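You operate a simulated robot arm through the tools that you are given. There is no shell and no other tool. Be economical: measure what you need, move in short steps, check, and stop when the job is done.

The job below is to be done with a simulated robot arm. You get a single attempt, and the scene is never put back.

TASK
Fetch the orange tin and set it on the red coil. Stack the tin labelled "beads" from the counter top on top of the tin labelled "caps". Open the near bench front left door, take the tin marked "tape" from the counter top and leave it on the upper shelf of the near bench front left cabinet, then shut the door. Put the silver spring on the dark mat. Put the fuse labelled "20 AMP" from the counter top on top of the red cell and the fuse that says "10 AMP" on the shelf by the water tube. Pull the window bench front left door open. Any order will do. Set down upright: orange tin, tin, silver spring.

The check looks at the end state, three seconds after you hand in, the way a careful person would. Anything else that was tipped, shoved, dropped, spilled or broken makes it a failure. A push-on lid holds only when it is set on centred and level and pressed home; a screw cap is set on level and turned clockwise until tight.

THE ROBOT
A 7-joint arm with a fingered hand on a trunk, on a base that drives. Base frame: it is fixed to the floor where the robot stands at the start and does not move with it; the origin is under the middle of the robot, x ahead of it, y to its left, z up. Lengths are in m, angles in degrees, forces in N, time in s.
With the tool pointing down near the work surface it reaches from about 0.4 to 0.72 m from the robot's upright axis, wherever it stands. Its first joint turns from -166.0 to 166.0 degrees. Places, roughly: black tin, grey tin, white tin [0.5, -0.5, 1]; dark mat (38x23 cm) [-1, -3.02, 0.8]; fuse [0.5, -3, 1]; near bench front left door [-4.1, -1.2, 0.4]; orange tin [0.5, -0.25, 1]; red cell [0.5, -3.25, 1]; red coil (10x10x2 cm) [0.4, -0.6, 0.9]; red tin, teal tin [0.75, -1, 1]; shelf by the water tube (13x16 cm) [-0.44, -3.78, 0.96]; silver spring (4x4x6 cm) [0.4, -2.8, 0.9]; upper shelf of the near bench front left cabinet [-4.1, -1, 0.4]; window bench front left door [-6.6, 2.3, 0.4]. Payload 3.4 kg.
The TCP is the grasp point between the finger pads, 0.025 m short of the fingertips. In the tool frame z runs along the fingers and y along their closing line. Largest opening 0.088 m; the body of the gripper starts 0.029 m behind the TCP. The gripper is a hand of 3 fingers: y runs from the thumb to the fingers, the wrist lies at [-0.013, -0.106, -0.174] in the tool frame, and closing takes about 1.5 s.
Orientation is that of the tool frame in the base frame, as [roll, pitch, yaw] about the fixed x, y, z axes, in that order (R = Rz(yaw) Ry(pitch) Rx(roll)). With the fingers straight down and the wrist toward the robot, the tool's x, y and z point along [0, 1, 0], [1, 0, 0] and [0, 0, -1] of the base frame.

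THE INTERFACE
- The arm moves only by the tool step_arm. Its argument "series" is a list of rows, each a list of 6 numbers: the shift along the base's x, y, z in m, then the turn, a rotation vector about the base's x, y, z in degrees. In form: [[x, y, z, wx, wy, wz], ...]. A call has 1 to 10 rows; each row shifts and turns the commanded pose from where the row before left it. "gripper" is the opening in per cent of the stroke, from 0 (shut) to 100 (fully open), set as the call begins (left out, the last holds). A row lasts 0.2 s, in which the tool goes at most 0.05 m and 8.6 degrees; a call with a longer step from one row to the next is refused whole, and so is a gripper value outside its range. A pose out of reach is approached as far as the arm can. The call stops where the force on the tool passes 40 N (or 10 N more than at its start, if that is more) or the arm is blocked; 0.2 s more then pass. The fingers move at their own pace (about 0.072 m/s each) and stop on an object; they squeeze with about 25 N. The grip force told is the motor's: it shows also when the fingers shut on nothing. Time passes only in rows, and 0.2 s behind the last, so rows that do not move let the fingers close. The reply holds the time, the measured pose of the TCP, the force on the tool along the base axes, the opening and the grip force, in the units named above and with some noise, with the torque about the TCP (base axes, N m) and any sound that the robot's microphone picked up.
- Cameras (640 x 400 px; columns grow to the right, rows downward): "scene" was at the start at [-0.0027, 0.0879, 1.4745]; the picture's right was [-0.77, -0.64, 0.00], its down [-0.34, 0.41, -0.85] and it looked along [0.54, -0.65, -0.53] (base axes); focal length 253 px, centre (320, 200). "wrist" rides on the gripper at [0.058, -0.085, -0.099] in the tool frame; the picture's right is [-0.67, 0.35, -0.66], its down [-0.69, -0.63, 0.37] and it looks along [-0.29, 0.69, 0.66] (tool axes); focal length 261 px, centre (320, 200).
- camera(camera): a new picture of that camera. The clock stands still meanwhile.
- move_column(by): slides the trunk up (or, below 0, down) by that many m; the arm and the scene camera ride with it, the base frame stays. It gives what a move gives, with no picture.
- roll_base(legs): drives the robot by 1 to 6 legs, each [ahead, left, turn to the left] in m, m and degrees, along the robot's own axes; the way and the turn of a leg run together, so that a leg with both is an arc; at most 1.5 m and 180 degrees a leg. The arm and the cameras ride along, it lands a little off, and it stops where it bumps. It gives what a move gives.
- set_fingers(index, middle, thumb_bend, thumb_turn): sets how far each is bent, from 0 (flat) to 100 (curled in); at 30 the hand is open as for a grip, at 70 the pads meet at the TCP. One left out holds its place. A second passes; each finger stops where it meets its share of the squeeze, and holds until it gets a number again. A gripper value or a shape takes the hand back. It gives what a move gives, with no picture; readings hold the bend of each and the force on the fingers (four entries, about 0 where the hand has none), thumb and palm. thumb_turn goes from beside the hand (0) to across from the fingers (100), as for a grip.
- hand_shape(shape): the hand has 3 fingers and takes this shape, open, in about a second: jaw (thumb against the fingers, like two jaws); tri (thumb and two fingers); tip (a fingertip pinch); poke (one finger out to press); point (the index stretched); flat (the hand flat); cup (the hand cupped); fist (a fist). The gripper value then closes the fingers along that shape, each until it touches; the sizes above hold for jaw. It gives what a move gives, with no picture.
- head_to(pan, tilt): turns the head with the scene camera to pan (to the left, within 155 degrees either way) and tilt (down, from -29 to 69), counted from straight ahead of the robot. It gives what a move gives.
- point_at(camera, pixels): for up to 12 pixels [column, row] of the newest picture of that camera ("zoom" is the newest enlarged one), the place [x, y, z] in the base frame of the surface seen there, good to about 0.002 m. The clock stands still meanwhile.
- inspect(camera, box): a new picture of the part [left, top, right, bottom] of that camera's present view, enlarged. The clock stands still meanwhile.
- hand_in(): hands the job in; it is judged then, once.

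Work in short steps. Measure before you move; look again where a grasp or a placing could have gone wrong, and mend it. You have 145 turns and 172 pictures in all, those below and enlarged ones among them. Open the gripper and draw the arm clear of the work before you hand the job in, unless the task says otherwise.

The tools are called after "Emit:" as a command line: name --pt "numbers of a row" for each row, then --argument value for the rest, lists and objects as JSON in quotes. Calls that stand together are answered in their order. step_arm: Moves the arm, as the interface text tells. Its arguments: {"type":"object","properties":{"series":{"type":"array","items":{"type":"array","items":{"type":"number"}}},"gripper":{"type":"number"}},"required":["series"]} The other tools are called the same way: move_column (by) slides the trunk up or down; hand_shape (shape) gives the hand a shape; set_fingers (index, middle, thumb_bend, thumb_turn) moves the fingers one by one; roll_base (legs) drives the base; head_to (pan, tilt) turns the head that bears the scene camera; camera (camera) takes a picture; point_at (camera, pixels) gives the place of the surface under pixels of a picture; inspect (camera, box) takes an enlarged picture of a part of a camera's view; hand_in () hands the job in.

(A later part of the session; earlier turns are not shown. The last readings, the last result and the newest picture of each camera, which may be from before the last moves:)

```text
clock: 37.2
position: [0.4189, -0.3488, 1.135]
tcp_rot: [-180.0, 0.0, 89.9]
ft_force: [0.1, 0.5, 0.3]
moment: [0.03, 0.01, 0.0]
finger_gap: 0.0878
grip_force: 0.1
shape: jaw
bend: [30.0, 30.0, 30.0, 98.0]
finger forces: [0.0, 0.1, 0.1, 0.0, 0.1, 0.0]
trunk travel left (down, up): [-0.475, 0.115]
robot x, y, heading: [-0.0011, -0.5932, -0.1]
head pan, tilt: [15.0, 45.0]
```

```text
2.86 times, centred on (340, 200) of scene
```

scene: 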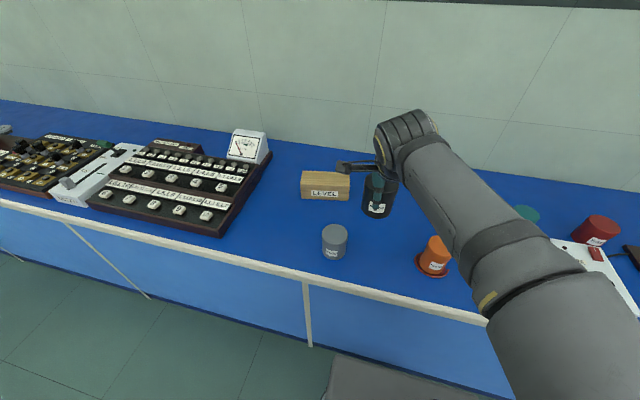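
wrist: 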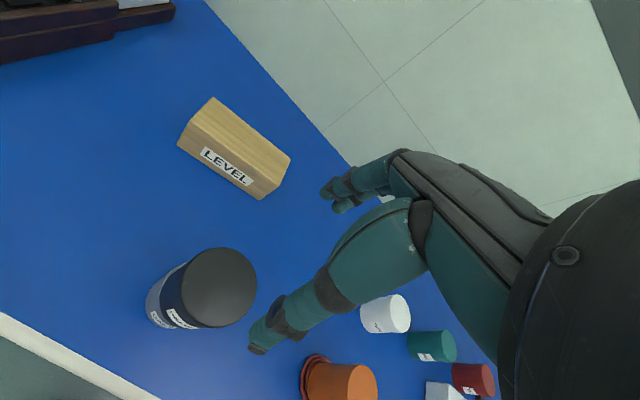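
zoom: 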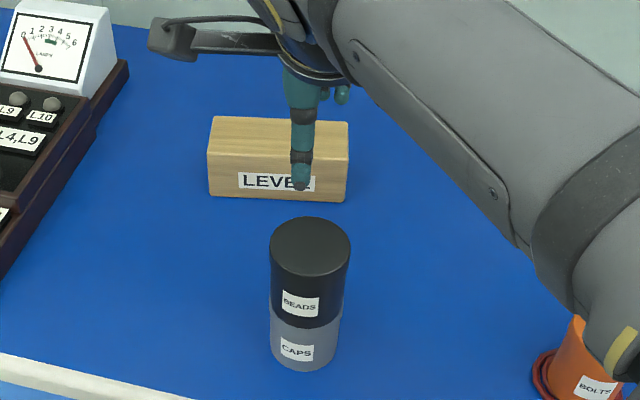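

Stack is good. I retract to the travel pose, then drive along −y to the fuse/spring area.

Emit:
step_arm --pt "-0.005 -0.01 0.045 0 0 0" --pt "-0.018 -0.045 0.01 0 0 0" --pt "-0.018 -0.045 0.01 0 0 0" --pt "-0.02 -0.045 0.01 0 0 0" --pt "-0.02 -0.045 0 0 0 0" --pt "-0.02 -0.045 0 0 0 0" --pt "-0.02 -0.045 0 0 0 0" --pt "-0.02 -0.045 0 0 0 0" --pt "-0.02 -0.045 0 0 0 0" --pt "-0.01 -0.04 0 0 0 0"

Emit:
roll_base --legs '[[0, -1.1, 0], [0, -1.0, 0]]'

Emit:
head_to --pan -50 --tilt 35

Emit:
camera --camera "scene"

Emit:
camera --camera "wrist"

```text
refused: row 4 steps farther than a row can; nothing moved
```

```text
clock: 47.8
position: [0.4028, -2.4909, 1.1356]
tcp_rot: [180.0, 0.0, 89.1]
ft_force: [0.7, 0.7, 0.8]
moment: [0.02, 0.0, 0.02]
finger_gap: 0.0879
grip_force: 0.0
shape: jaw
bend: [30.0, 30.0, 30.0, 98.0]
finger forces: [0.0, 0.1, 0.0, 0.1, 0.0, 0.1]
trunk travel left (down, up): [-0.475, 0.115]
robot x, y, heading: [-0.0248, -2.7301, -0.7]
head pan, tilt: [15.0, 45.0]
```

```text
clock: 49.2
position: [0.4026, -2.4925, 1.1348]
tcp_rot: [-180.0, 0.0, 89.1]
ft_force: [0.1, 0.6, 0.4]
moment: [0.0, 0.0, -0.01]
finger_gap: 0.088
grip_force: 0.0
shape: jaw
bend: [30.0, 30.0, 30.0, 98.0]
finger forces: [0.1, 0.0, 0.0, 0.0, 0.1, 0.1]
trunk travel left (down, up): [-0.475, 0.115]
robot x, y, heading: [-0.0216, -2.733, -0.6]
head pan, tilt: [-50.0, 35.0]
```

```text
140 pictures are left
```

scene: 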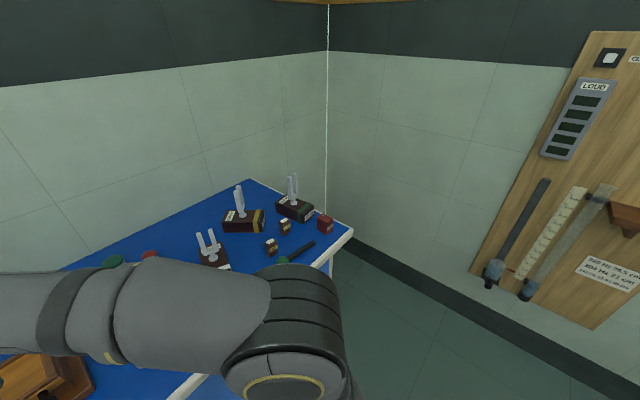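

```text
139 pictures are left
```

wrist: 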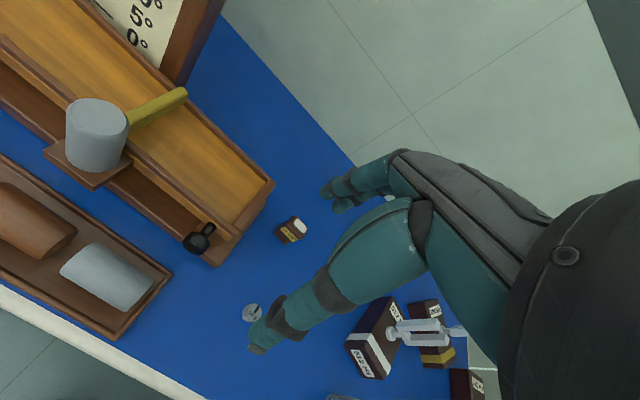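

The arm step was refused but the drive went without a bump. I enlarge both views to find fuses, red cell and the spring.

Emit:
inspect --camera "scene" --box '[180, 160, 370, 280]'

Emit:
inspect --camera "wrist" --box '[220, 200, 490, 400]'

Emit:
inspect --camera "scene" --box '[460, 30, 640, 330]'

```text
3.33 times, centred on (275, 220) of scene
```

zoom: 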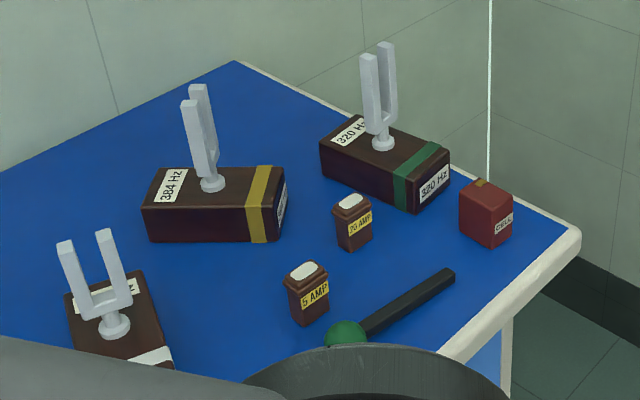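

```text
2.00 times, centred on (355, 300) of wrist
```

zoom: 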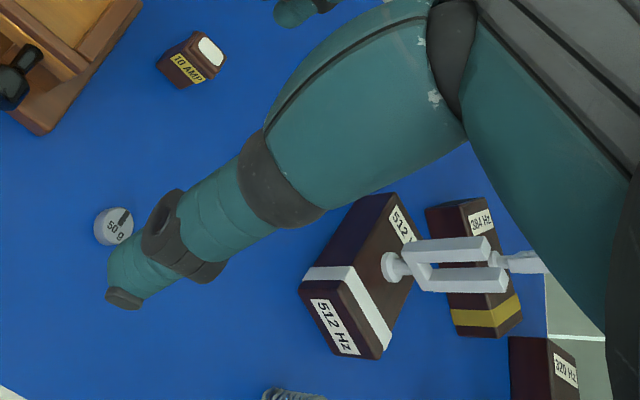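

```text
1.33 times, centred on (550, 180) of scene
```

zoom: 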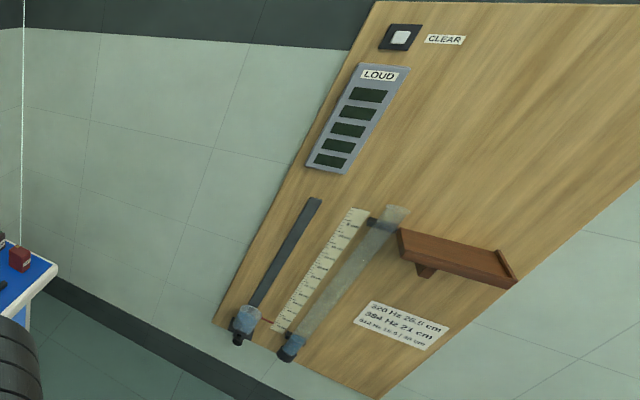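

I zoom tighter on the fuses/cell and measure.

Emit:
inspect --camera "scene" --box '[255, 205, 345, 265]'

Emit:
point_at --camera "zoom" --pixels '[[205, 95], [200, 130], [540, 90], [470, 90], [495, 40], [105, 235], [215, 92], [190, 100], [510, 45], [520, 60]]'

Emit:
inspect --camera "wrist" --box '[265, 205, 315, 250]'

Emit:
point_at --camera "zoom" --pixels '[[310, 190], [390, 170], [440, 150], [470, 220], [360, 260], [320, 320], [180, 220], [240, 130], [330, 100]]'

```text
6.67 times, centred on (300, 235) of scene
```

zoom: 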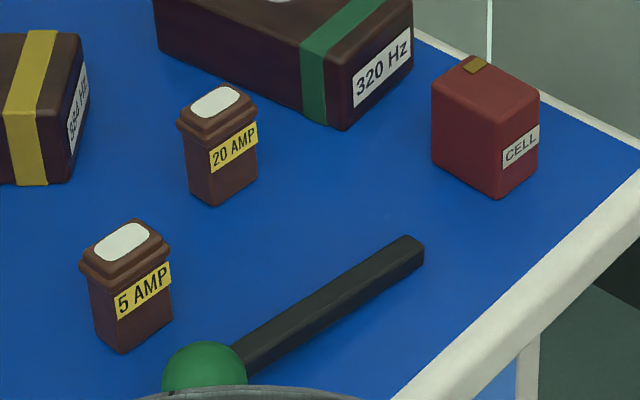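

```text
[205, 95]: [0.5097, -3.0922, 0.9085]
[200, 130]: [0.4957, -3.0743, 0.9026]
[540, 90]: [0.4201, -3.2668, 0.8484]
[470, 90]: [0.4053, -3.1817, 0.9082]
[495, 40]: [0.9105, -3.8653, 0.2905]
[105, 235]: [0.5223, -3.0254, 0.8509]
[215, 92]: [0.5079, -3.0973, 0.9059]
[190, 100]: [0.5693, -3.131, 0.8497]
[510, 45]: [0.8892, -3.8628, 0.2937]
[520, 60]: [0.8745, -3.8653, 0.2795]
```

```text
8.89 times, centred on (290, 228) of wrist
```

zoom: 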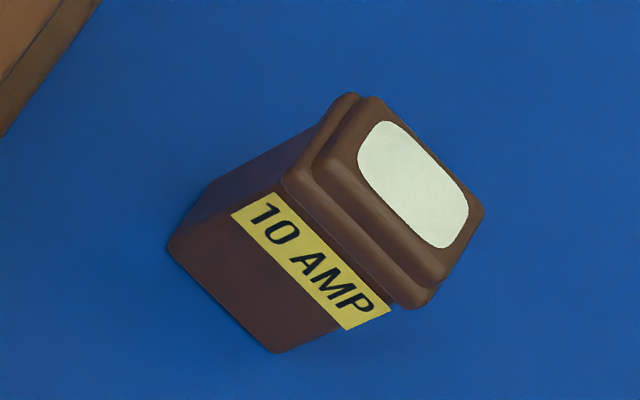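

```text
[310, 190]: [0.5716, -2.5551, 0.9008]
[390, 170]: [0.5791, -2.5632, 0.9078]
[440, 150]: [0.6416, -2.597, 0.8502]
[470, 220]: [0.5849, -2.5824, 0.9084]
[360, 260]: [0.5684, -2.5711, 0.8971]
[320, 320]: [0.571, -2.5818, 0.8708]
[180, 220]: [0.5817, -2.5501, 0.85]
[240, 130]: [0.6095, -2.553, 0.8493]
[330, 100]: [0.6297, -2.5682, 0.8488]
```

20 AMP near (0.507,−3.09), top 0.908; 10 AMP near (0.583,−2.572), top 0.908; cell near (0.405,−3.19). I drive right 0.25 and look straight down-ish at the corner.

Emit:
roll_base --legs '[[0.02, -0.25, 0.6]]'

Emit:
head_to --pan -35 --tilt 45

Emit:
camera --camera "scene"

Emit:
camera --camera "wrist"

```text
clock: 51.0
position: [0.4165, -2.7346, 1.1352]
tcp_rot: [180.0, 0.0, 90.1]
ft_force: [0.4, -0.2, 0.6]
moment: [0.01, -0.02, -0.01]
finger_gap: 0.0878
grip_force: 0.2
shape: jaw
bend: [30.0, 30.0, 30.0, 98.0]
finger forces: [0.0, 0.0, 0.0, 0.0, 0.1, 0.1]
trunk travel left (down, up): [-0.475, 0.115]
robot x, y, heading: [0.0001, -2.9813, 0.0]
head pan, tilt: [-50.0, 35.0]
```

```text
clock: 51.8
position: [0.417, -2.7331, 1.1356]
tcp_rot: [180.0, 0.0, 90.1]
ft_force: [0.5, 0.3, -0.3]
moment: [-0.04, 0.01, 0.01]
finger_gap: 0.0881
grip_force: 0.0
shape: jaw
bend: [30.0, 30.0, 30.0, 98.0]
finger forces: [0.0, 0.0, 0.0, 0.1, 0.0, 0.0]
trunk travel left (down, up): [-0.475, 0.115]
robot x, y, heading: [-0.0029, -2.9807, 0.1]
head pan, tilt: [-35.0, 45.0]
```

```text
133 pictures are left
```

scene: 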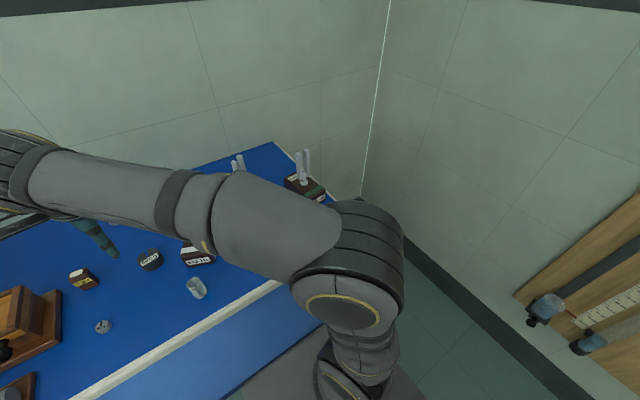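

```text
132 pictures are left
```

wrist: 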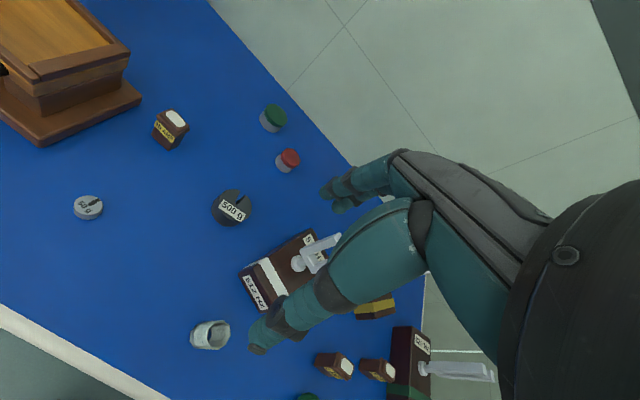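

I move the hand to (0.45,−3.0) at the same height to see the 20 AMP fuse and cell from above.

Emit:
step_arm --pt "0.005 -0.045 0.01 0 0 0" --pt "0.005 -0.045 0.01 0 0 0" --pt "0.005 -0.045 0 0 0 0" --pt "0.005 -0.045 0 0 0 0" --pt "0.005 -0.045 0 0 0 0" --pt "0.005 -0.045 0 0 0 0" --pt "0 0 0 0 0 0"

Emit:
camera --camera "wrist"

Emit:
camera --camera "scene"

```text
clock: 53.4
position: [0.4457, -3.0033, 1.1549]
tcp_rot: [-180.0, 0.0, 90.1]
ft_force: [-0.2, -0.5, -0.2]
moment: [-0.01, -0.01, -0.04]
finger_gap: 0.0879
grip_force: 0.0
shape: jaw
bend: [30.0, 30.0, 30.0, 98.0]
finger forces: [0.0, 0.0, 0.0, 0.0, 0.1, 0.1]
trunk travel left (down, up): [-0.475, 0.115]
robot x, y, heading: [-0.0043, -2.9813, -0.1]
head pan, tilt: [-35.0, 45.0]
```

```text
131 pictures are left
```

wrist: 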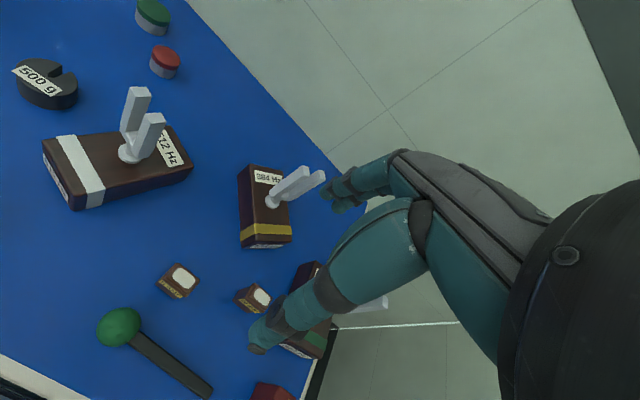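

```text
130 pictures are left
```

scene: 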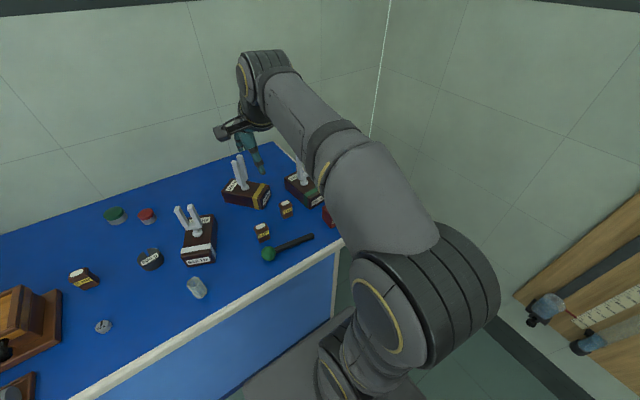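

I measure the fuse, fork tips and neighbours in an enlarged wrist view.

Emit:
inspect --camera "wrist" --box '[150, 150, 400, 400]'

Emit:
inspect --camera "scene" --box '[210, 140, 350, 270]'

```text
1.60 times, centred on (275, 275) of wrist
```

zoom: 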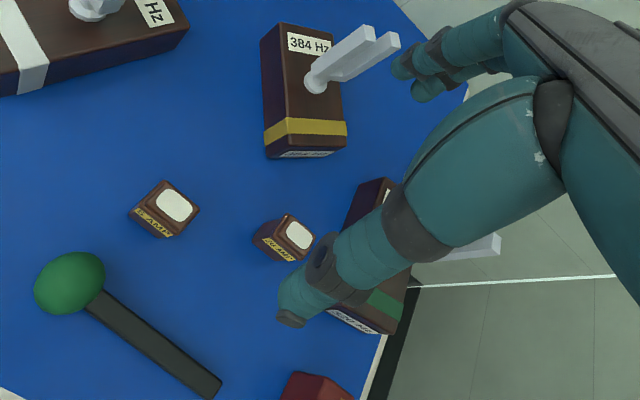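

```text
3.08 times, centred on (280, 205) of scene
```

zoom: 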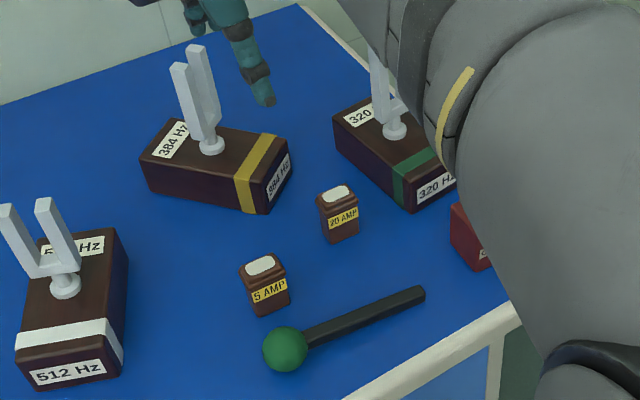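

Emit:
point_at --camera "zoom" --pixels '[[337, 193], [325, 197], [349, 190], [340, 225], [326, 235], [198, 50], [178, 68], [270, 210], [405, 208], [452, 185], [262, 265], [343, 340]]'

Emit:
point_at --camera "wrist" --pixels '[[262, 297], [240, 297], [252, 306], [180, 281], [275, 385], [320, 178], [305, 172], [266, 240], [245, 245], [288, 240], [295, 350]]'

```text
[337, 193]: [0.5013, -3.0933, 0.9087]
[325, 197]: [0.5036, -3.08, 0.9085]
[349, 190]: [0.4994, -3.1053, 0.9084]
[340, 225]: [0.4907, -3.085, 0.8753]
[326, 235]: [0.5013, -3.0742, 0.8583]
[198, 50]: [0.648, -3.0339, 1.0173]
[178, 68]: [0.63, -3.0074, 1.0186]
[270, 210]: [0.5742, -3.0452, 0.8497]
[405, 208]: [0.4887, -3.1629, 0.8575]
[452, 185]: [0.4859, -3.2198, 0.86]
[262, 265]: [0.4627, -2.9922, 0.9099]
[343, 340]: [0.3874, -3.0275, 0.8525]
```

```text
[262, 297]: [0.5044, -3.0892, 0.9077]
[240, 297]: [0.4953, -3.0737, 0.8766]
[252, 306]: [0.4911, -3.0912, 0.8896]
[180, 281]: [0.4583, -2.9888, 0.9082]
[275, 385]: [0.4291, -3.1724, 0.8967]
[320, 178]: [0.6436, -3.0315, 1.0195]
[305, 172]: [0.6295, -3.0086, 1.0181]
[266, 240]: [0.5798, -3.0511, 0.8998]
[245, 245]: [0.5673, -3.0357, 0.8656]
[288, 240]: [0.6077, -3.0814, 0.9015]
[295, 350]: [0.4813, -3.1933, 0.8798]
```

20 AMP centre (0.503,−3.092), top 0.9085, turned ≈ −9°. I move above it with the opening at 60% and turn −8°.

Emit:
step_arm --pt "0.0285 -0.0385 0 0 0 -4" --pt "0.0285 -0.0385 0 0 0 -4" --pt "0 -0.012 -0.04 0 0 0" --pt "0 0 -0.04 0 0 0" --pt "0 0 -0.04 0 0 0" --pt "0 0 -0.04 0 0 0" --pt "0 0 0 0 0 0" --gripper 60

Emit:
camera --camera "wrist"

Emit:
inspect --camera "scene" --box '[210, 120, 370, 260]'

```text
clock: 55.0
position: [0.5032, -3.0929, 0.996]
tcp_rot: [-179.9, 0.0, 82.1]
ft_force: [0.1, -0.3, -0.6]
moment: [-0.06, -0.03, 0.01]
finger_gap: 0.0534
grip_force: 0.1
shape: jaw
bend: [29.0, 40.0, 64.0, 100.0]
finger forces: [0.0, 0.0, 0.0, 0.1, 0.0, 0.1]
trunk travel left (down, up): [-0.475, 0.115]
robot x, y, heading: [0.0007, -2.9805, 0.2]
head pan, tilt: [-35.0, 45.0]
```

```text
127 pictures are left
```

wrist: 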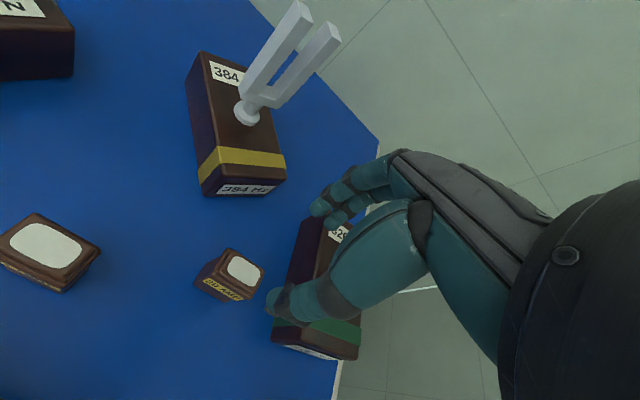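

```text
2.86 times, centred on (290, 190) of scene
```

zoom: 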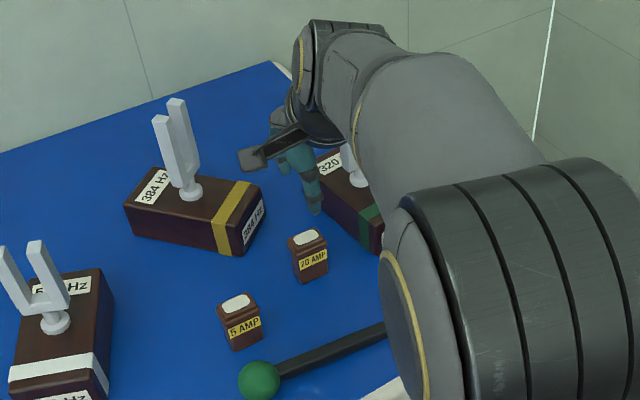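

I locate the 320 Hz fork relative to the hand, and re-check the fuse top.

Emit:
point_at --camera "zoom" --pixels '[[357, 177], [346, 152], [335, 165], [375, 240], [310, 238], [300, 190]]'

Emit:
point_at --camera "wrist" --pixels '[[245, 270], [230, 250], [228, 275], [260, 268], [248, 288], [320, 300], [325, 235]]'

```text
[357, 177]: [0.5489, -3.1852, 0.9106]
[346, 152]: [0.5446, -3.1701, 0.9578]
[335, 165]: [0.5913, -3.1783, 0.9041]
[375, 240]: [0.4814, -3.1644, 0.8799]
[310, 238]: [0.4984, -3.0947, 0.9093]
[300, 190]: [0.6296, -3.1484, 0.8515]
```

```text
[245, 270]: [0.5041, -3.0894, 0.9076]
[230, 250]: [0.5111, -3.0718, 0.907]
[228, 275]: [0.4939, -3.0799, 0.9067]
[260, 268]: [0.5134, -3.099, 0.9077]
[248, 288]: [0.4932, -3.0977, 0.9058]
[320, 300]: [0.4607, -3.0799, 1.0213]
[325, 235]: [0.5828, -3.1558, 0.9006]
```

Fork is ~3 cm clear of the hand's side. I descend to z 0.893 and close.

Emit:
step_arm --pt "0 0.003 -0.04 0 0 0" --pt "0 0 -0.03 0 0 0" --pt "0 0 -0.02 0 0 0" --pt "0 0 -0.013 0 0 0" --pt "0 0 0 0 0 0"

Emit:
camera --camera "wrist"

```text
clock: 56.2
position: [0.5026, -3.0907, 0.8918]
tcp_rot: [-179.9, -0.1, 82.0]
ft_force: [0.1, 0.4, 0.4]
moment: [0.0, -0.02, -0.02]
finger_gap: 0.0532
grip_force: 0.0
shape: jaw
bend: [29.0, 40.0, 64.0, 100.0]
finger forces: [0.0, 0.0, 0.1, 0.1, 0.0, 0.0]
trunk travel left (down, up): [-0.475, 0.115]
robot x, y, heading: [0.001, -2.9867, 0.3]
head pan, tilt: [-35.0, 45.0]
```

```text
125 pictures are left
```

wrist: 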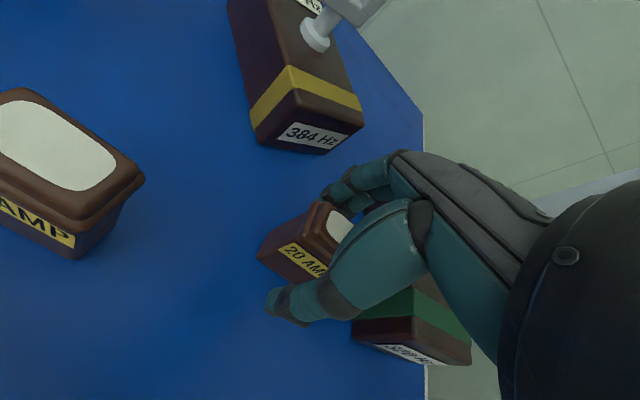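

Fuse is between thumb and fingers. Close and lift.

Emit:
step_arm --pt "0 0 0 0 0 0" --pt "0 0 0 0 0 0" --pt "0 0 0 0 0 0" --pt "0 0 0 0 0 0" --pt "0 0 0 0 0 0" --pt "0 0 0 0 0 0" --pt "0 0 0 0 0 0" --gripper 0

Emit:
step_arm --pt "0 0 0.01 0 0 0" --pt "0 0 0.03 0 0 0" --pt "0 0 0.03 0 0 0" --pt "0 0 0.04 0 0 0" --pt "0 0 0.04 0 0 0" --pt "0 0 0 0 0 0"

Emit:
camera --camera "wrist"

Emit:
inspect --camera "scene" --box '[210, 100, 370, 260]'

```text
clock: 57.8
position: [0.5033, -3.0906, 0.8935]
tcp_rot: [180.0, 0.0, 82.1]
ft_force: [-0.4, 0.0, -1.1]
moment: [0.02, -0.03, 0.0]
finger_gap: 0.0174
grip_force: 25.2
shape: jaw
bend: [73.0, 59.0, 75.0, 100.0]
finger forces: [14.9, 7.3, 0.0, 0.0, 22.3, 0.1]
trunk travel left (down, up): [-0.475, 0.115]
robot x, y, heading: [-0.0023, -2.984, -0.0]
head pan, tilt: [-35.0, 45.0]
```

```text
clock: 59.2
position: [0.5042, -3.0904, 1.0443]
tcp_rot: [-180.0, 0.0, 82.0]
ft_force: [-0.3, -0.3, -0.8]
moment: [-0.02, -0.01, 0.03]
finger_gap: 0.0171
grip_force: 25.5
shape: jaw
bend: [73.0, 59.0, 75.0, 100.0]
finger forces: [14.9, 7.4, 0.0, 0.0, 22.3, 0.0]
trunk travel left (down, up): [-0.475, 0.115]
robot x, y, heading: [-0.0016, -2.9822, 0.0]
head pan, tilt: [-35.0, 45.0]
```

```text
124 pictures are left
```

wrist: 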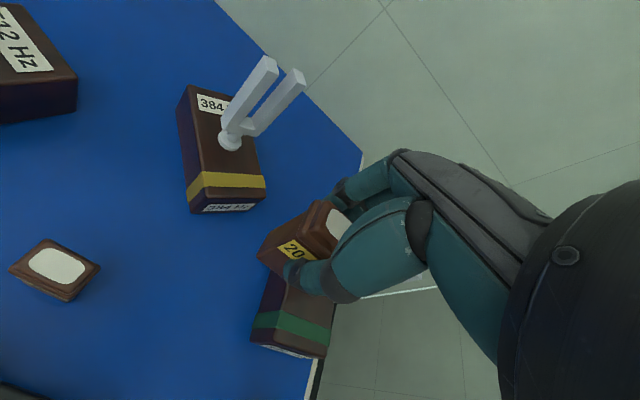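

```text
2.50 times, centred on (290, 180) of scene
```

zoom: 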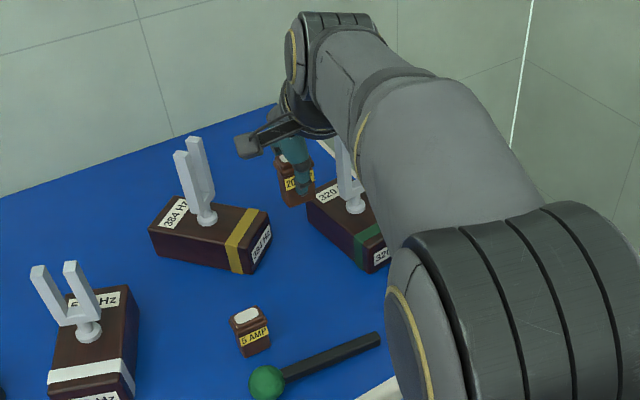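

Fuse held upright. I back off to (0.42,−3.02,1.12) so that the wrist camera sees the cell.

Emit:
step_arm --pt "-0.02 0.01 0.04 0 0 0" --pt "-0.03 0.02 0.03 0 0 0" --pt "-0.03 0.03 0.01 0 0 0" --pt "-0.005 0.01 0 0 0 0" --pt "0 0 0 0 0 0"

Emit:
camera --camera "wrist"

Emit:
camera --camera "scene"

```text
clock: 60.4
position: [0.4189, -3.0197, 1.1227]
tcp_rot: [180.0, 0.0, 82.2]
ft_force: [-0.2, -0.8, -0.6]
moment: [-0.01, -0.01, -0.01]
finger_gap: 0.0171
grip_force: 24.7
shape: jaw
bend: [73.0, 59.0, 75.0, 100.0]
finger forces: [15.0, 7.4, 0.1, 0.1, 22.4, 0.1]
trunk travel left (down, up): [-0.475, 0.115]
robot x, y, heading: [-0.0001, -2.9834, -0.1]
head pan, tilt: [-35.0, 45.0]
```

```text
122 pictures are left
```

wrist: 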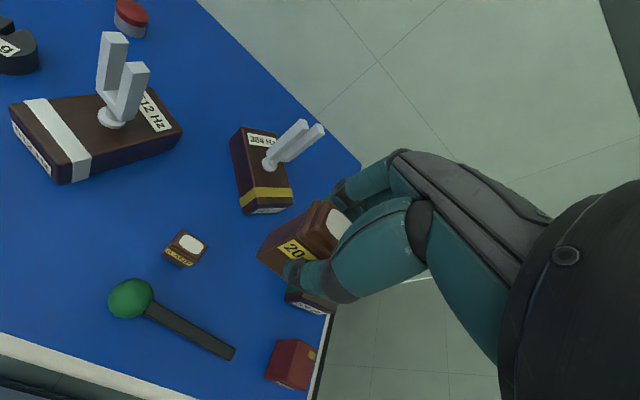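

```text
121 pictures are left
```

scene: 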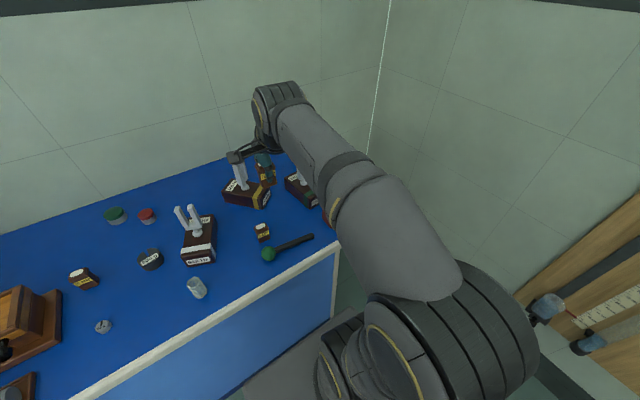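

The cell is at wrist (290,363). I enlarge to measure its top.

Emit:
inspect --camera "wrist" --box '[240, 190, 360, 400]'

Emit:
inspect --camera "wrist" --box '[255, 330, 330, 400]'

```text
1.90 times, centred on (300, 295) of wrist
```

zoom: 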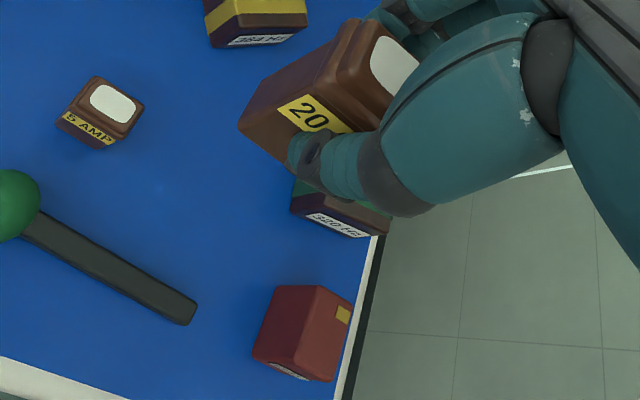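

```text
5.71 times, centred on (292, 365) of wrist
```

zoom: 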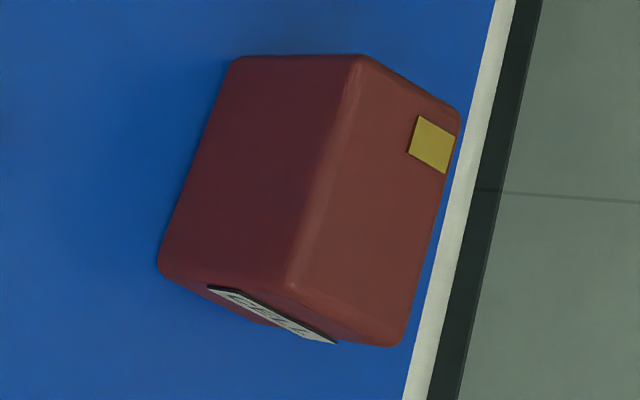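

Emit:
point_at --camera "zoom" --pixels '[[365, 65], [453, 112], [298, 290], [395, 338], [378, 200], [430, 145], [340, 190], [425, 220], [415, 120]]'

Emit:
point_at --camera "wrist" --pixels '[[260, 256], [284, 274], [270, 240], [320, 205], [310, 250], [325, 215], [345, 222], [302, 240], [288, 248], [298, 228]]'

```text
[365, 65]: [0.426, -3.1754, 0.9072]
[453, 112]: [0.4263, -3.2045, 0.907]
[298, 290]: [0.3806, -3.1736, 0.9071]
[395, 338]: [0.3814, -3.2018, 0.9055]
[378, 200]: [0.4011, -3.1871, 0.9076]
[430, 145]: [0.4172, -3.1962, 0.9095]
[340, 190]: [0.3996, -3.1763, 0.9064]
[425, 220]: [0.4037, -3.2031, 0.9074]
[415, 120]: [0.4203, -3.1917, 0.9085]
```

```text
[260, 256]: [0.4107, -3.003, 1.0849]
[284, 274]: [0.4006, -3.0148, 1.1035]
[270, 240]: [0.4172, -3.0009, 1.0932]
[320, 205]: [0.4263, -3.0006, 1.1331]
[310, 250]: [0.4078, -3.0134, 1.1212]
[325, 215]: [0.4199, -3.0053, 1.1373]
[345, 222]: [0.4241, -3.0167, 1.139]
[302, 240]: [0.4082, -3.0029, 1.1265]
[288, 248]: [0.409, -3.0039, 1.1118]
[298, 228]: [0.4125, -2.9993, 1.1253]
```

Cell top spans x 0.379–0.428, y −3.206…−3.172, z 0.907, with a 2 mm brass terminal at (0.417,−3.197). I'll set the fuse at (0.3965,−3.188), avoiding the terminal; fuse bottom is ≈0.042 below TCP.

Emit:
step_arm --pt "-0.0056 -0.043 0 0 0 0" --pt "-0.0056 -0.043 0 0 0 0" --pt "-0.0056 -0.043 0 0 0 0" --pt "-0.0056 -0.043 0 0 0 0" --pt "0 0 -0.04 0 0 0" --pt "0 0 -0.04 0 0 0" --pt "0 0 -0.04 0 0 0" --pt "0 0 -0.03 0 0 0" --pt "0 0 -0.01 0 0 0" --pt "0 0 0 0 0 0"

Emit:
camera --camera "wrist"

Emit:
camera --camera "scene"

```text
clock: 62.6
position: [0.3957, -3.1926, 0.9625]
tcp_rot: [180.0, 0.0, 82.1]
ft_force: [-0.2, 0.5, -0.1]
moment: [0.02, -0.01, -0.01]
finger_gap: 0.0171
grip_force: 24.9
shape: jaw
bend: [73.0, 59.0, 75.0, 100.0]
finger forces: [14.8, 7.3, 0.0, 0.0, 22.1, 0.0]
trunk travel left (down, up): [-0.475, 0.115]
robot x, y, heading: [-0.0026, -2.9851, 0.2]
head pan, tilt: [-35.0, 45.0]
```

```text
118 pictures are left
```

wrist: 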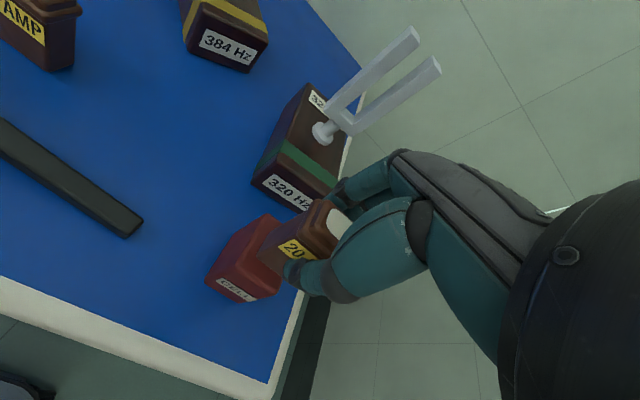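

```text
117 pictures are left
```

scene: 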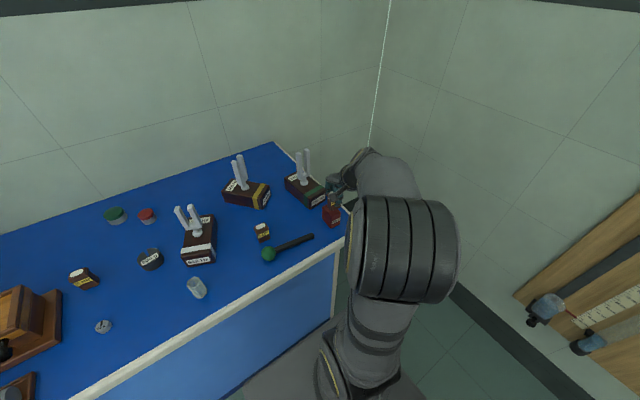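

Aligned over the cell. Lower with small steps to contact.

Emit:
step_arm --pt "0 0 -0.007 0 0 0" --pt "0 0 -0.003 0 0 0" --pt "0 0 -0.002 0 0 0" --pt "0 0 -0.001 0 0 0" --pt "0 0 0 0 0 0"

Emit:
inspect --camera "wrist" --box '[180, 170, 380, 330]'

```text
clock: 63.8
position: [0.396, -3.1914, 0.9505]
tcp_rot: [179.8, 0.2, 82.1]
ft_force: [-0.9, -0.9, 6.1]
moment: [-0.05, -0.02, -0.02]
finger_gap: 0.017
grip_force: 24.9
shape: jaw
bend: [73.0, 59.0, 75.0, 100.0]
finger forces: [15.5, 7.7, 0.1, 0.1, 23.9, 0.0]
trunk travel left (down, up): [-0.475, 0.115]
robot x, y, heading: [-0.0034, -2.9807, 0.0]
head pan, tilt: [-35.0, 45.0]
```

```text
2.50 times, centred on (280, 250) of wrist
```

zoom: 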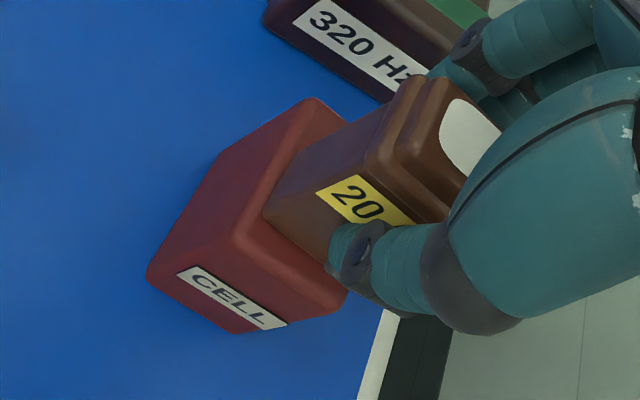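

Contact at 6 N and the fuse bottom lies within the cell's top. Release to 60% and rise.

Emit:
step_arm --pt "0 0 0 0 0 0" --pt "0 0 0 0 0 0" --pt "0 0 0 0 0 0" --pt "0 0 0 0 0 0" --pt "0 0 0 0 0 0" --gripper 60

Emit:
step_arm --pt "0 0 0.01 0 0 0" --pt "0 0 0.03 0 0 0" --pt "0 0 0.04 0 0 0" --pt "0 0 0.04 0 0 0" --pt "0 0.03 0.04 0 0 0" --pt "0 0.04 0.02 0 0 0" --pt "0 0.04 0 0 0 0"

Emit:
camera --camera "wrist"

```text
clock: 65.0
position: [0.3963, -3.1921, 0.9486]
tcp_rot: [180.0, 0.0, 82.1]
ft_force: [0.7, -0.1, 0.0]
moment: [0.0, 0.02, -0.02]
finger_gap: 0.0524
grip_force: 0.1
shape: jaw
bend: [29.0, 41.0, 65.0, 100.0]
finger forces: [0.1, 0.1, 0.0, 0.0, 0.1, 0.0]
trunk travel left (down, up): [-0.475, 0.115]
robot x, y, heading: [-0.0011, -2.9842, -0.1]
head pan, tilt: [-35.0, 45.0]
```

```text
clock: 66.6
position: [0.3961, -3.0812, 1.1266]
tcp_rot: [180.0, 0.0, 82.0]
ft_force: [0.2, 1.0, 0.5]
moment: [0.01, 0.0, -0.01]
finger_gap: 0.0526
grip_force: 0.0
shape: jaw
bend: [29.0, 41.0, 65.0, 100.0]
finger forces: [0.0, 0.1, 0.1, 0.1, 0.0, 0.0]
trunk travel left (down, up): [-0.475, 0.115]
robot x, y, heading: [0.0024, -2.9801, 0.0]
head pan, tilt: [-35.0, 45.0]
```

```text
115 pictures are left
```

wrist: 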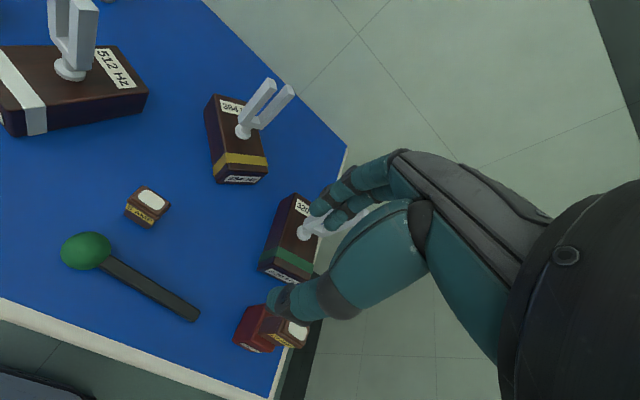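

The 20 AMP fuse stands on the cell. I drive 0.35 m left for the 10 AMP fuse.

Emit:
roll_base --legs '[[0, 0.35, 0]]'

Emit:
step_arm --pt "0.02 0.005 0 0 0 4" --pt "0.03 0.01 0 0 0 4" --pt "0.03 0.02 0 0 0 0" --pt "0.03 0.02 0 0 0 0" --pt "0 0 0 0 0 0"

Emit:
head_to --pan 30 --tilt 45

Emit:
camera --camera "wrist"

Emit:
camera --camera "scene"

```text
clock: 68.9
position: [0.3946, -2.7244, 1.1267]
tcp_rot: [-180.0, -0.1, 82.2]
ft_force: [-0.5, -0.1, -0.6]
moment: [0.02, 0.03, 0.02]
finger_gap: 0.0525
grip_force: 0.0
shape: jaw
bend: [29.0, 41.0, 65.0, 100.0]
finger forces: [0.0, 0.1, 0.0, 0.0, 0.0, 0.0]
trunk travel left (down, up): [-0.475, 0.115]
robot x, y, heading: [-0.0057, -2.6262, 0.0]
head pan, tilt: [-35.0, 45.0]
```

```text
clock: 70.1
position: [0.5055, -2.6682, 1.1281]
tcp_rot: [180.0, 0.0, 90.2]
ft_force: [0.1, 0.7, 0.4]
moment: [-0.03, 0.02, -0.01]
finger_gap: 0.0526
grip_force: 0.1
shape: jaw
bend: [29.0, 41.0, 65.0, 100.0]
finger forces: [0.0, 0.0, 0.0, 0.0, 0.0, 0.0]
trunk travel left (down, up): [-0.475, 0.115]
robot x, y, heading: [-0.0081, -2.6246, 0.3]
head pan, tilt: [-35.0, 45.0]
```

```text
clock: 71.4
position: [0.5041, -2.6686, 1.1273]
tcp_rot: [-179.9, 0.0, 90.1]
ft_force: [0.2, 0.6, 0.5]
moment: [0.03, 0.02, 0.01]
finger_gap: 0.0524
grip_force: 0.0
shape: jaw
bend: [29.0, 41.0, 65.0, 100.0]
finger forces: [0.0, 0.0, 0.0, 0.0, 0.0, 0.0]
trunk travel left (down, up): [-0.475, 0.115]
robot x, y, heading: [-0.0003, -2.627, 0.1]
head pan, tilt: [30.0, 45.0]
```

```text
114 pictures are left
```

wrist: 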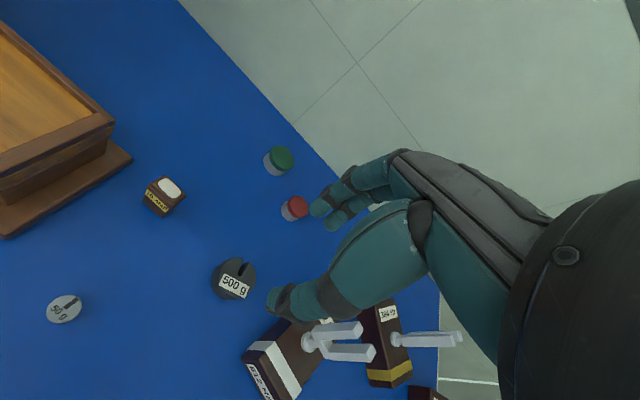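

```text
113 pictures are left
```

scene: 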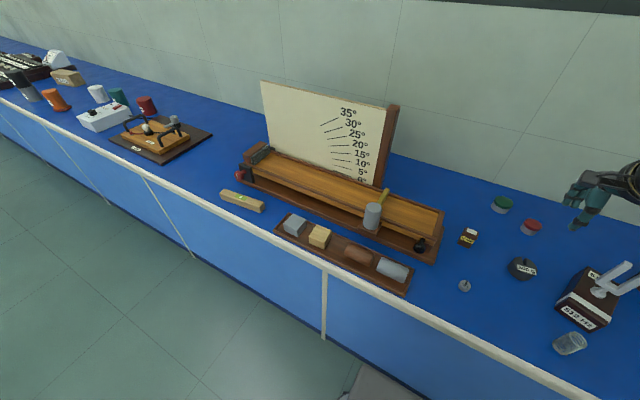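

Everything on the counter looks undisturbed. I measure the 10 AMP fuse.

Emit:
inspect --camera "wrist" --box '[130, 160, 210, 230]'

Emit:
point_at --camera "wrist" --pixels '[[169, 188], [160, 180], [175, 199], [150, 192], [165, 207], [184, 192], [145, 200], [158, 212], [128, 158], [100, 125]]'

```text
5.71 times, centred on (170, 195) of wrist
```

zoom: 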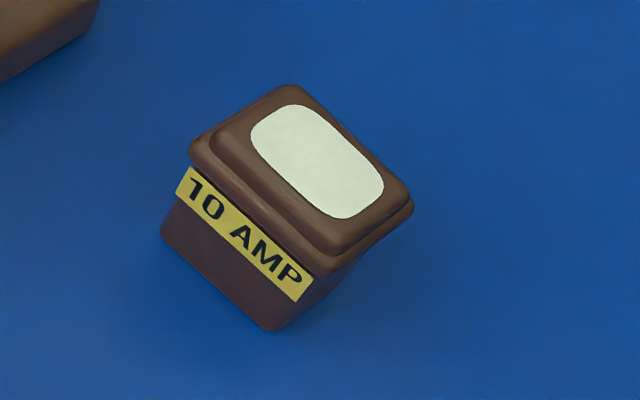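

```text
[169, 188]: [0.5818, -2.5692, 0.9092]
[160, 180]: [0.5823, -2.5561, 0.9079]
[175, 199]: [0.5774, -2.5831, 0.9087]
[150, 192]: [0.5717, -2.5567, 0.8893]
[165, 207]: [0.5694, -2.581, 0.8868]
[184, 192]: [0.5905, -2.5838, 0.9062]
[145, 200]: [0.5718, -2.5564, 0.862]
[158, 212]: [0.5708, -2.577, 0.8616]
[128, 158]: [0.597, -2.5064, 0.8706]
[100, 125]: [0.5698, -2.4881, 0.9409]
```

Fuse centre (0.581,−2.569), turned −5°. Move above, then down to 0.893.

Emit:
step_arm --pt "0.025 0.033 0 0 0 -5" --pt "0.025 0.033 0 0 0 0" --pt "0.027 0.0335 0 0 0 0" --pt "0 0 -0.04 0 0 0" --pt "0 0 -0.04 0 0 0" --pt "0 0 -0.04 0 0 0" --pt "0 0 0 0 0 0"

Emit:
camera --camera "wrist"

```text
clock: 73.0
position: [0.5832, -2.5698, 1.0067]
tcp_rot: [-180.0, -0.1, 85.1]
ft_force: [-0.6, -0.4, -0.2]
moment: [0.03, 0.02, -0.01]
finger_gap: 0.0524
grip_force: 0.0
shape: jaw
bend: [29.0, 41.0, 65.0, 100.0]
finger forces: [0.0, 0.1, 0.0, 0.1, 0.0, 0.0]
trunk travel left (down, up): [-0.475, 0.115]
robot x, y, heading: [-0.0034, -2.6258, 0.1]
head pan, tilt: [30.0, 45.0]
```

```text
111 pictures are left
```

wrist: 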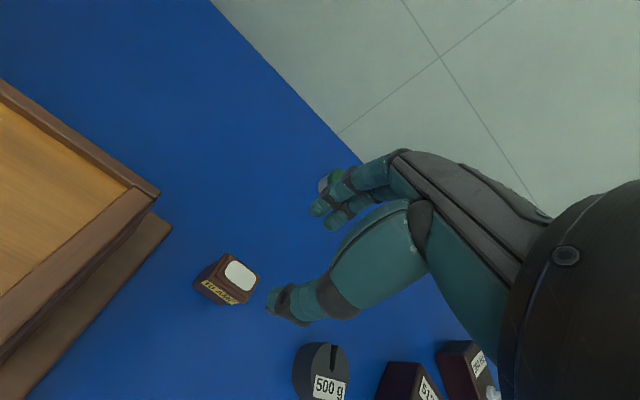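

Check the green pot's place against the far fingers, and fuse top centre.

Emit:
point_at --camera "wrist" --pixels '[[323, 185], [334, 172], [240, 275], [225, 268], [245, 290], [320, 350]]'

Emit:
point_at --camera "scene" --pixels '[[502, 202], [531, 225], [493, 205], [521, 228], [470, 232]]'

```text
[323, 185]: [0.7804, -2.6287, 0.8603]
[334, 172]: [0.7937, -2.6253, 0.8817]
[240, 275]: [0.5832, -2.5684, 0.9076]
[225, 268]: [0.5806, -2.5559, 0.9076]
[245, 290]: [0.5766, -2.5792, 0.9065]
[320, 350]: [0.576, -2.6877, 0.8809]
```

```text
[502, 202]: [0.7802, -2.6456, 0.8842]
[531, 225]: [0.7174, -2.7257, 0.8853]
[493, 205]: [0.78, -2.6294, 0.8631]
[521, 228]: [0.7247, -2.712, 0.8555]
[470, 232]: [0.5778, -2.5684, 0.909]
```

Clear. Descend to 0.893, close, lift.

Emit:
step_arm --pt "-0.001 0 -0.04 0 0 0" --pt "0 0 -0.04 0 0 0" --pt "0 0 -0.02 0 0 0" --pt "0 0 -0.0135 0 0 0" --pt "0 0 0 0 0 0"

Emit:
step_arm --pt "0 0 0 0 0 0" --pt "0 0 0 0 0 0" --pt "0 0 0 0 0 0" --pt "0 0 0 0 0 0" --pt "0 0 0 0 0 0" --pt "0 0 0 0 0 0" --pt "0 0 0 0 0 0" --gripper 0

Emit:
step_arm --pt "0 0 0.01 0 0 0" --pt "0 0 0.03 0 0 0" --pt "0 0 0.04 0 0 0" --pt "-0.01 0 0.04 0 0 0" --pt "-0.02 0 0.04 0 0 0" --pt "-0.03 0 0.03 0 0 0" --pt "-0.04 0 0.02 0 0 0" --pt "-0.045 0 0 0 0 0" --pt "-0.045 0 0 0 0 0" --pt "-0.045 0 0 0 0 0"

Emit:
camera --camera "wrist"

```text
clock: 74.2
position: [0.5809, -2.5703, 0.8942]
tcp_rot: [179.9, -0.1, 85.1]
ft_force: [0.6, 0.1, -0.6]
moment: [0.01, 0.0, -0.03]
finger_gap: 0.0523
grip_force: 0.0
shape: jaw
bend: [29.0, 41.0, 65.0, 100.0]
finger forces: [0.0, 0.1, 0.0, 0.0, 0.1, 0.0]
trunk travel left (down, up): [-0.475, 0.115]
robot x, y, heading: [-0.0026, -2.6222, 0.3]
head pan, tilt: [30.0, 45.0]
```

```text
clock: 75.8
position: [0.5807, -2.5697, 0.8952]
tcp_rot: [180.0, 0.0, 85.0]
ft_force: [0.1, -0.7, 0.4]
moment: [0.01, 0.0, -0.01]
finger_gap: 0.0166
grip_force: 24.8
shape: jaw
bend: [73.0, 60.0, 75.0, 100.0]
finger forces: [14.7, 7.7, 0.1, 0.1, 22.5, 0.0]
trunk travel left (down, up): [-0.475, 0.115]
robot x, y, heading: [-0.0039, -2.6249, 0.1]
head pan, tilt: [30.0, 45.0]
```

```text
clock: 78.0
position: [0.3481, -2.5712, 1.1071]
tcp_rot: [180.0, 0.2, 85.1]
ft_force: [0.1, -0.4, -1.3]
moment: [-0.03, -0.02, 0.01]
finger_gap: 0.0165
grip_force: 24.9
shape: jaw
bend: [73.0, 60.0, 75.0, 100.0]
finger forces: [14.7, 7.8, 0.0, 0.0, 22.5, 0.1]
trunk travel left (down, up): [-0.475, 0.115]
robot x, y, heading: [-0.0025, -2.6225, 0.2]
head pan, tilt: [30.0, 45.0]
```

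```text
110 pictures are left
```

wrist: 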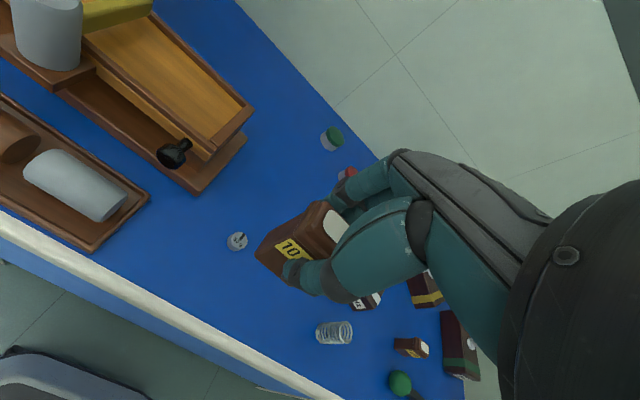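

Fuse picked. Before driving I look to the right/behind for the shelf board and the mat bench.

Emit:
head_to --pan -125 --tilt 35

Emit:
camera --camera "scene"

```text
clock: 80.4
position: [0.3476, -2.5709, 1.1053]
tcp_rot: [-180.0, 0.0, 85.2]
ft_force: [0.7, -0.4, -1.0]
moment: [-0.04, -0.01, 0.04]
finger_gap: 0.0166
grip_force: 25.1
shape: jaw
bend: [73.0, 60.0, 75.0, 100.0]
finger forces: [14.7, 7.7, 0.0, 0.0, 22.5, 0.1]
trunk travel left (down, up): [-0.475, 0.115]
robot x, y, heading: [0.0003, -2.626, 0.2]
head pan, tilt: [-125.0, 35.0]
```

```text
109 pictures are left
```

scene: 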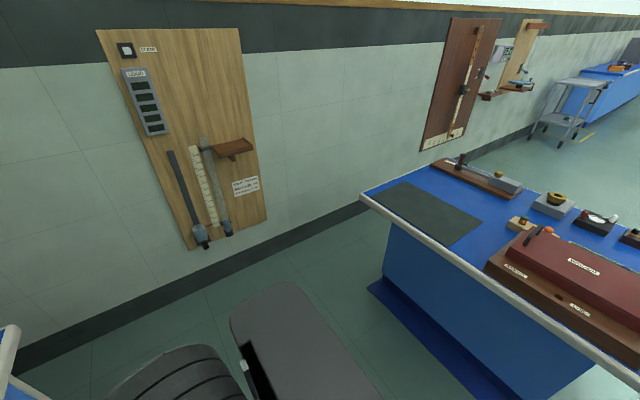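

Emit:
point_at --camera "scene" --pixels '[[362, 200], [480, 245], [425, 212], [386, 205], [370, 288], [232, 145], [215, 145], [248, 140], [232, 158], [222, 150], [205, 170], [345, 330]]'

Emit:
inspect --camera "scene" --box '[160, 100, 300, 250]'

```text
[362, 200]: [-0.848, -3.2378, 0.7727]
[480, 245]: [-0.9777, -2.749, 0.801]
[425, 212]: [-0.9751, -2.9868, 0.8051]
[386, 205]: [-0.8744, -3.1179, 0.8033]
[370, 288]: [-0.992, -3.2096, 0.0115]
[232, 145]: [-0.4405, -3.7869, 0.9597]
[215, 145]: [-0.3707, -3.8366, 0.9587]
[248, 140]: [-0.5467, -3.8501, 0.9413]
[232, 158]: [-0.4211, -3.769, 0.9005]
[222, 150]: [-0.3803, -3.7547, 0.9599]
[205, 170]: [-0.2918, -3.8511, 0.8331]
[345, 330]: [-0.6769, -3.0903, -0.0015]
```

```text
2.67 times, centred on (230, 175) of scene
```

zoom: 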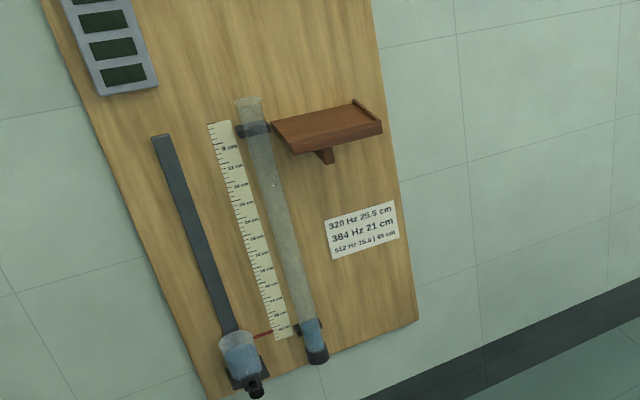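

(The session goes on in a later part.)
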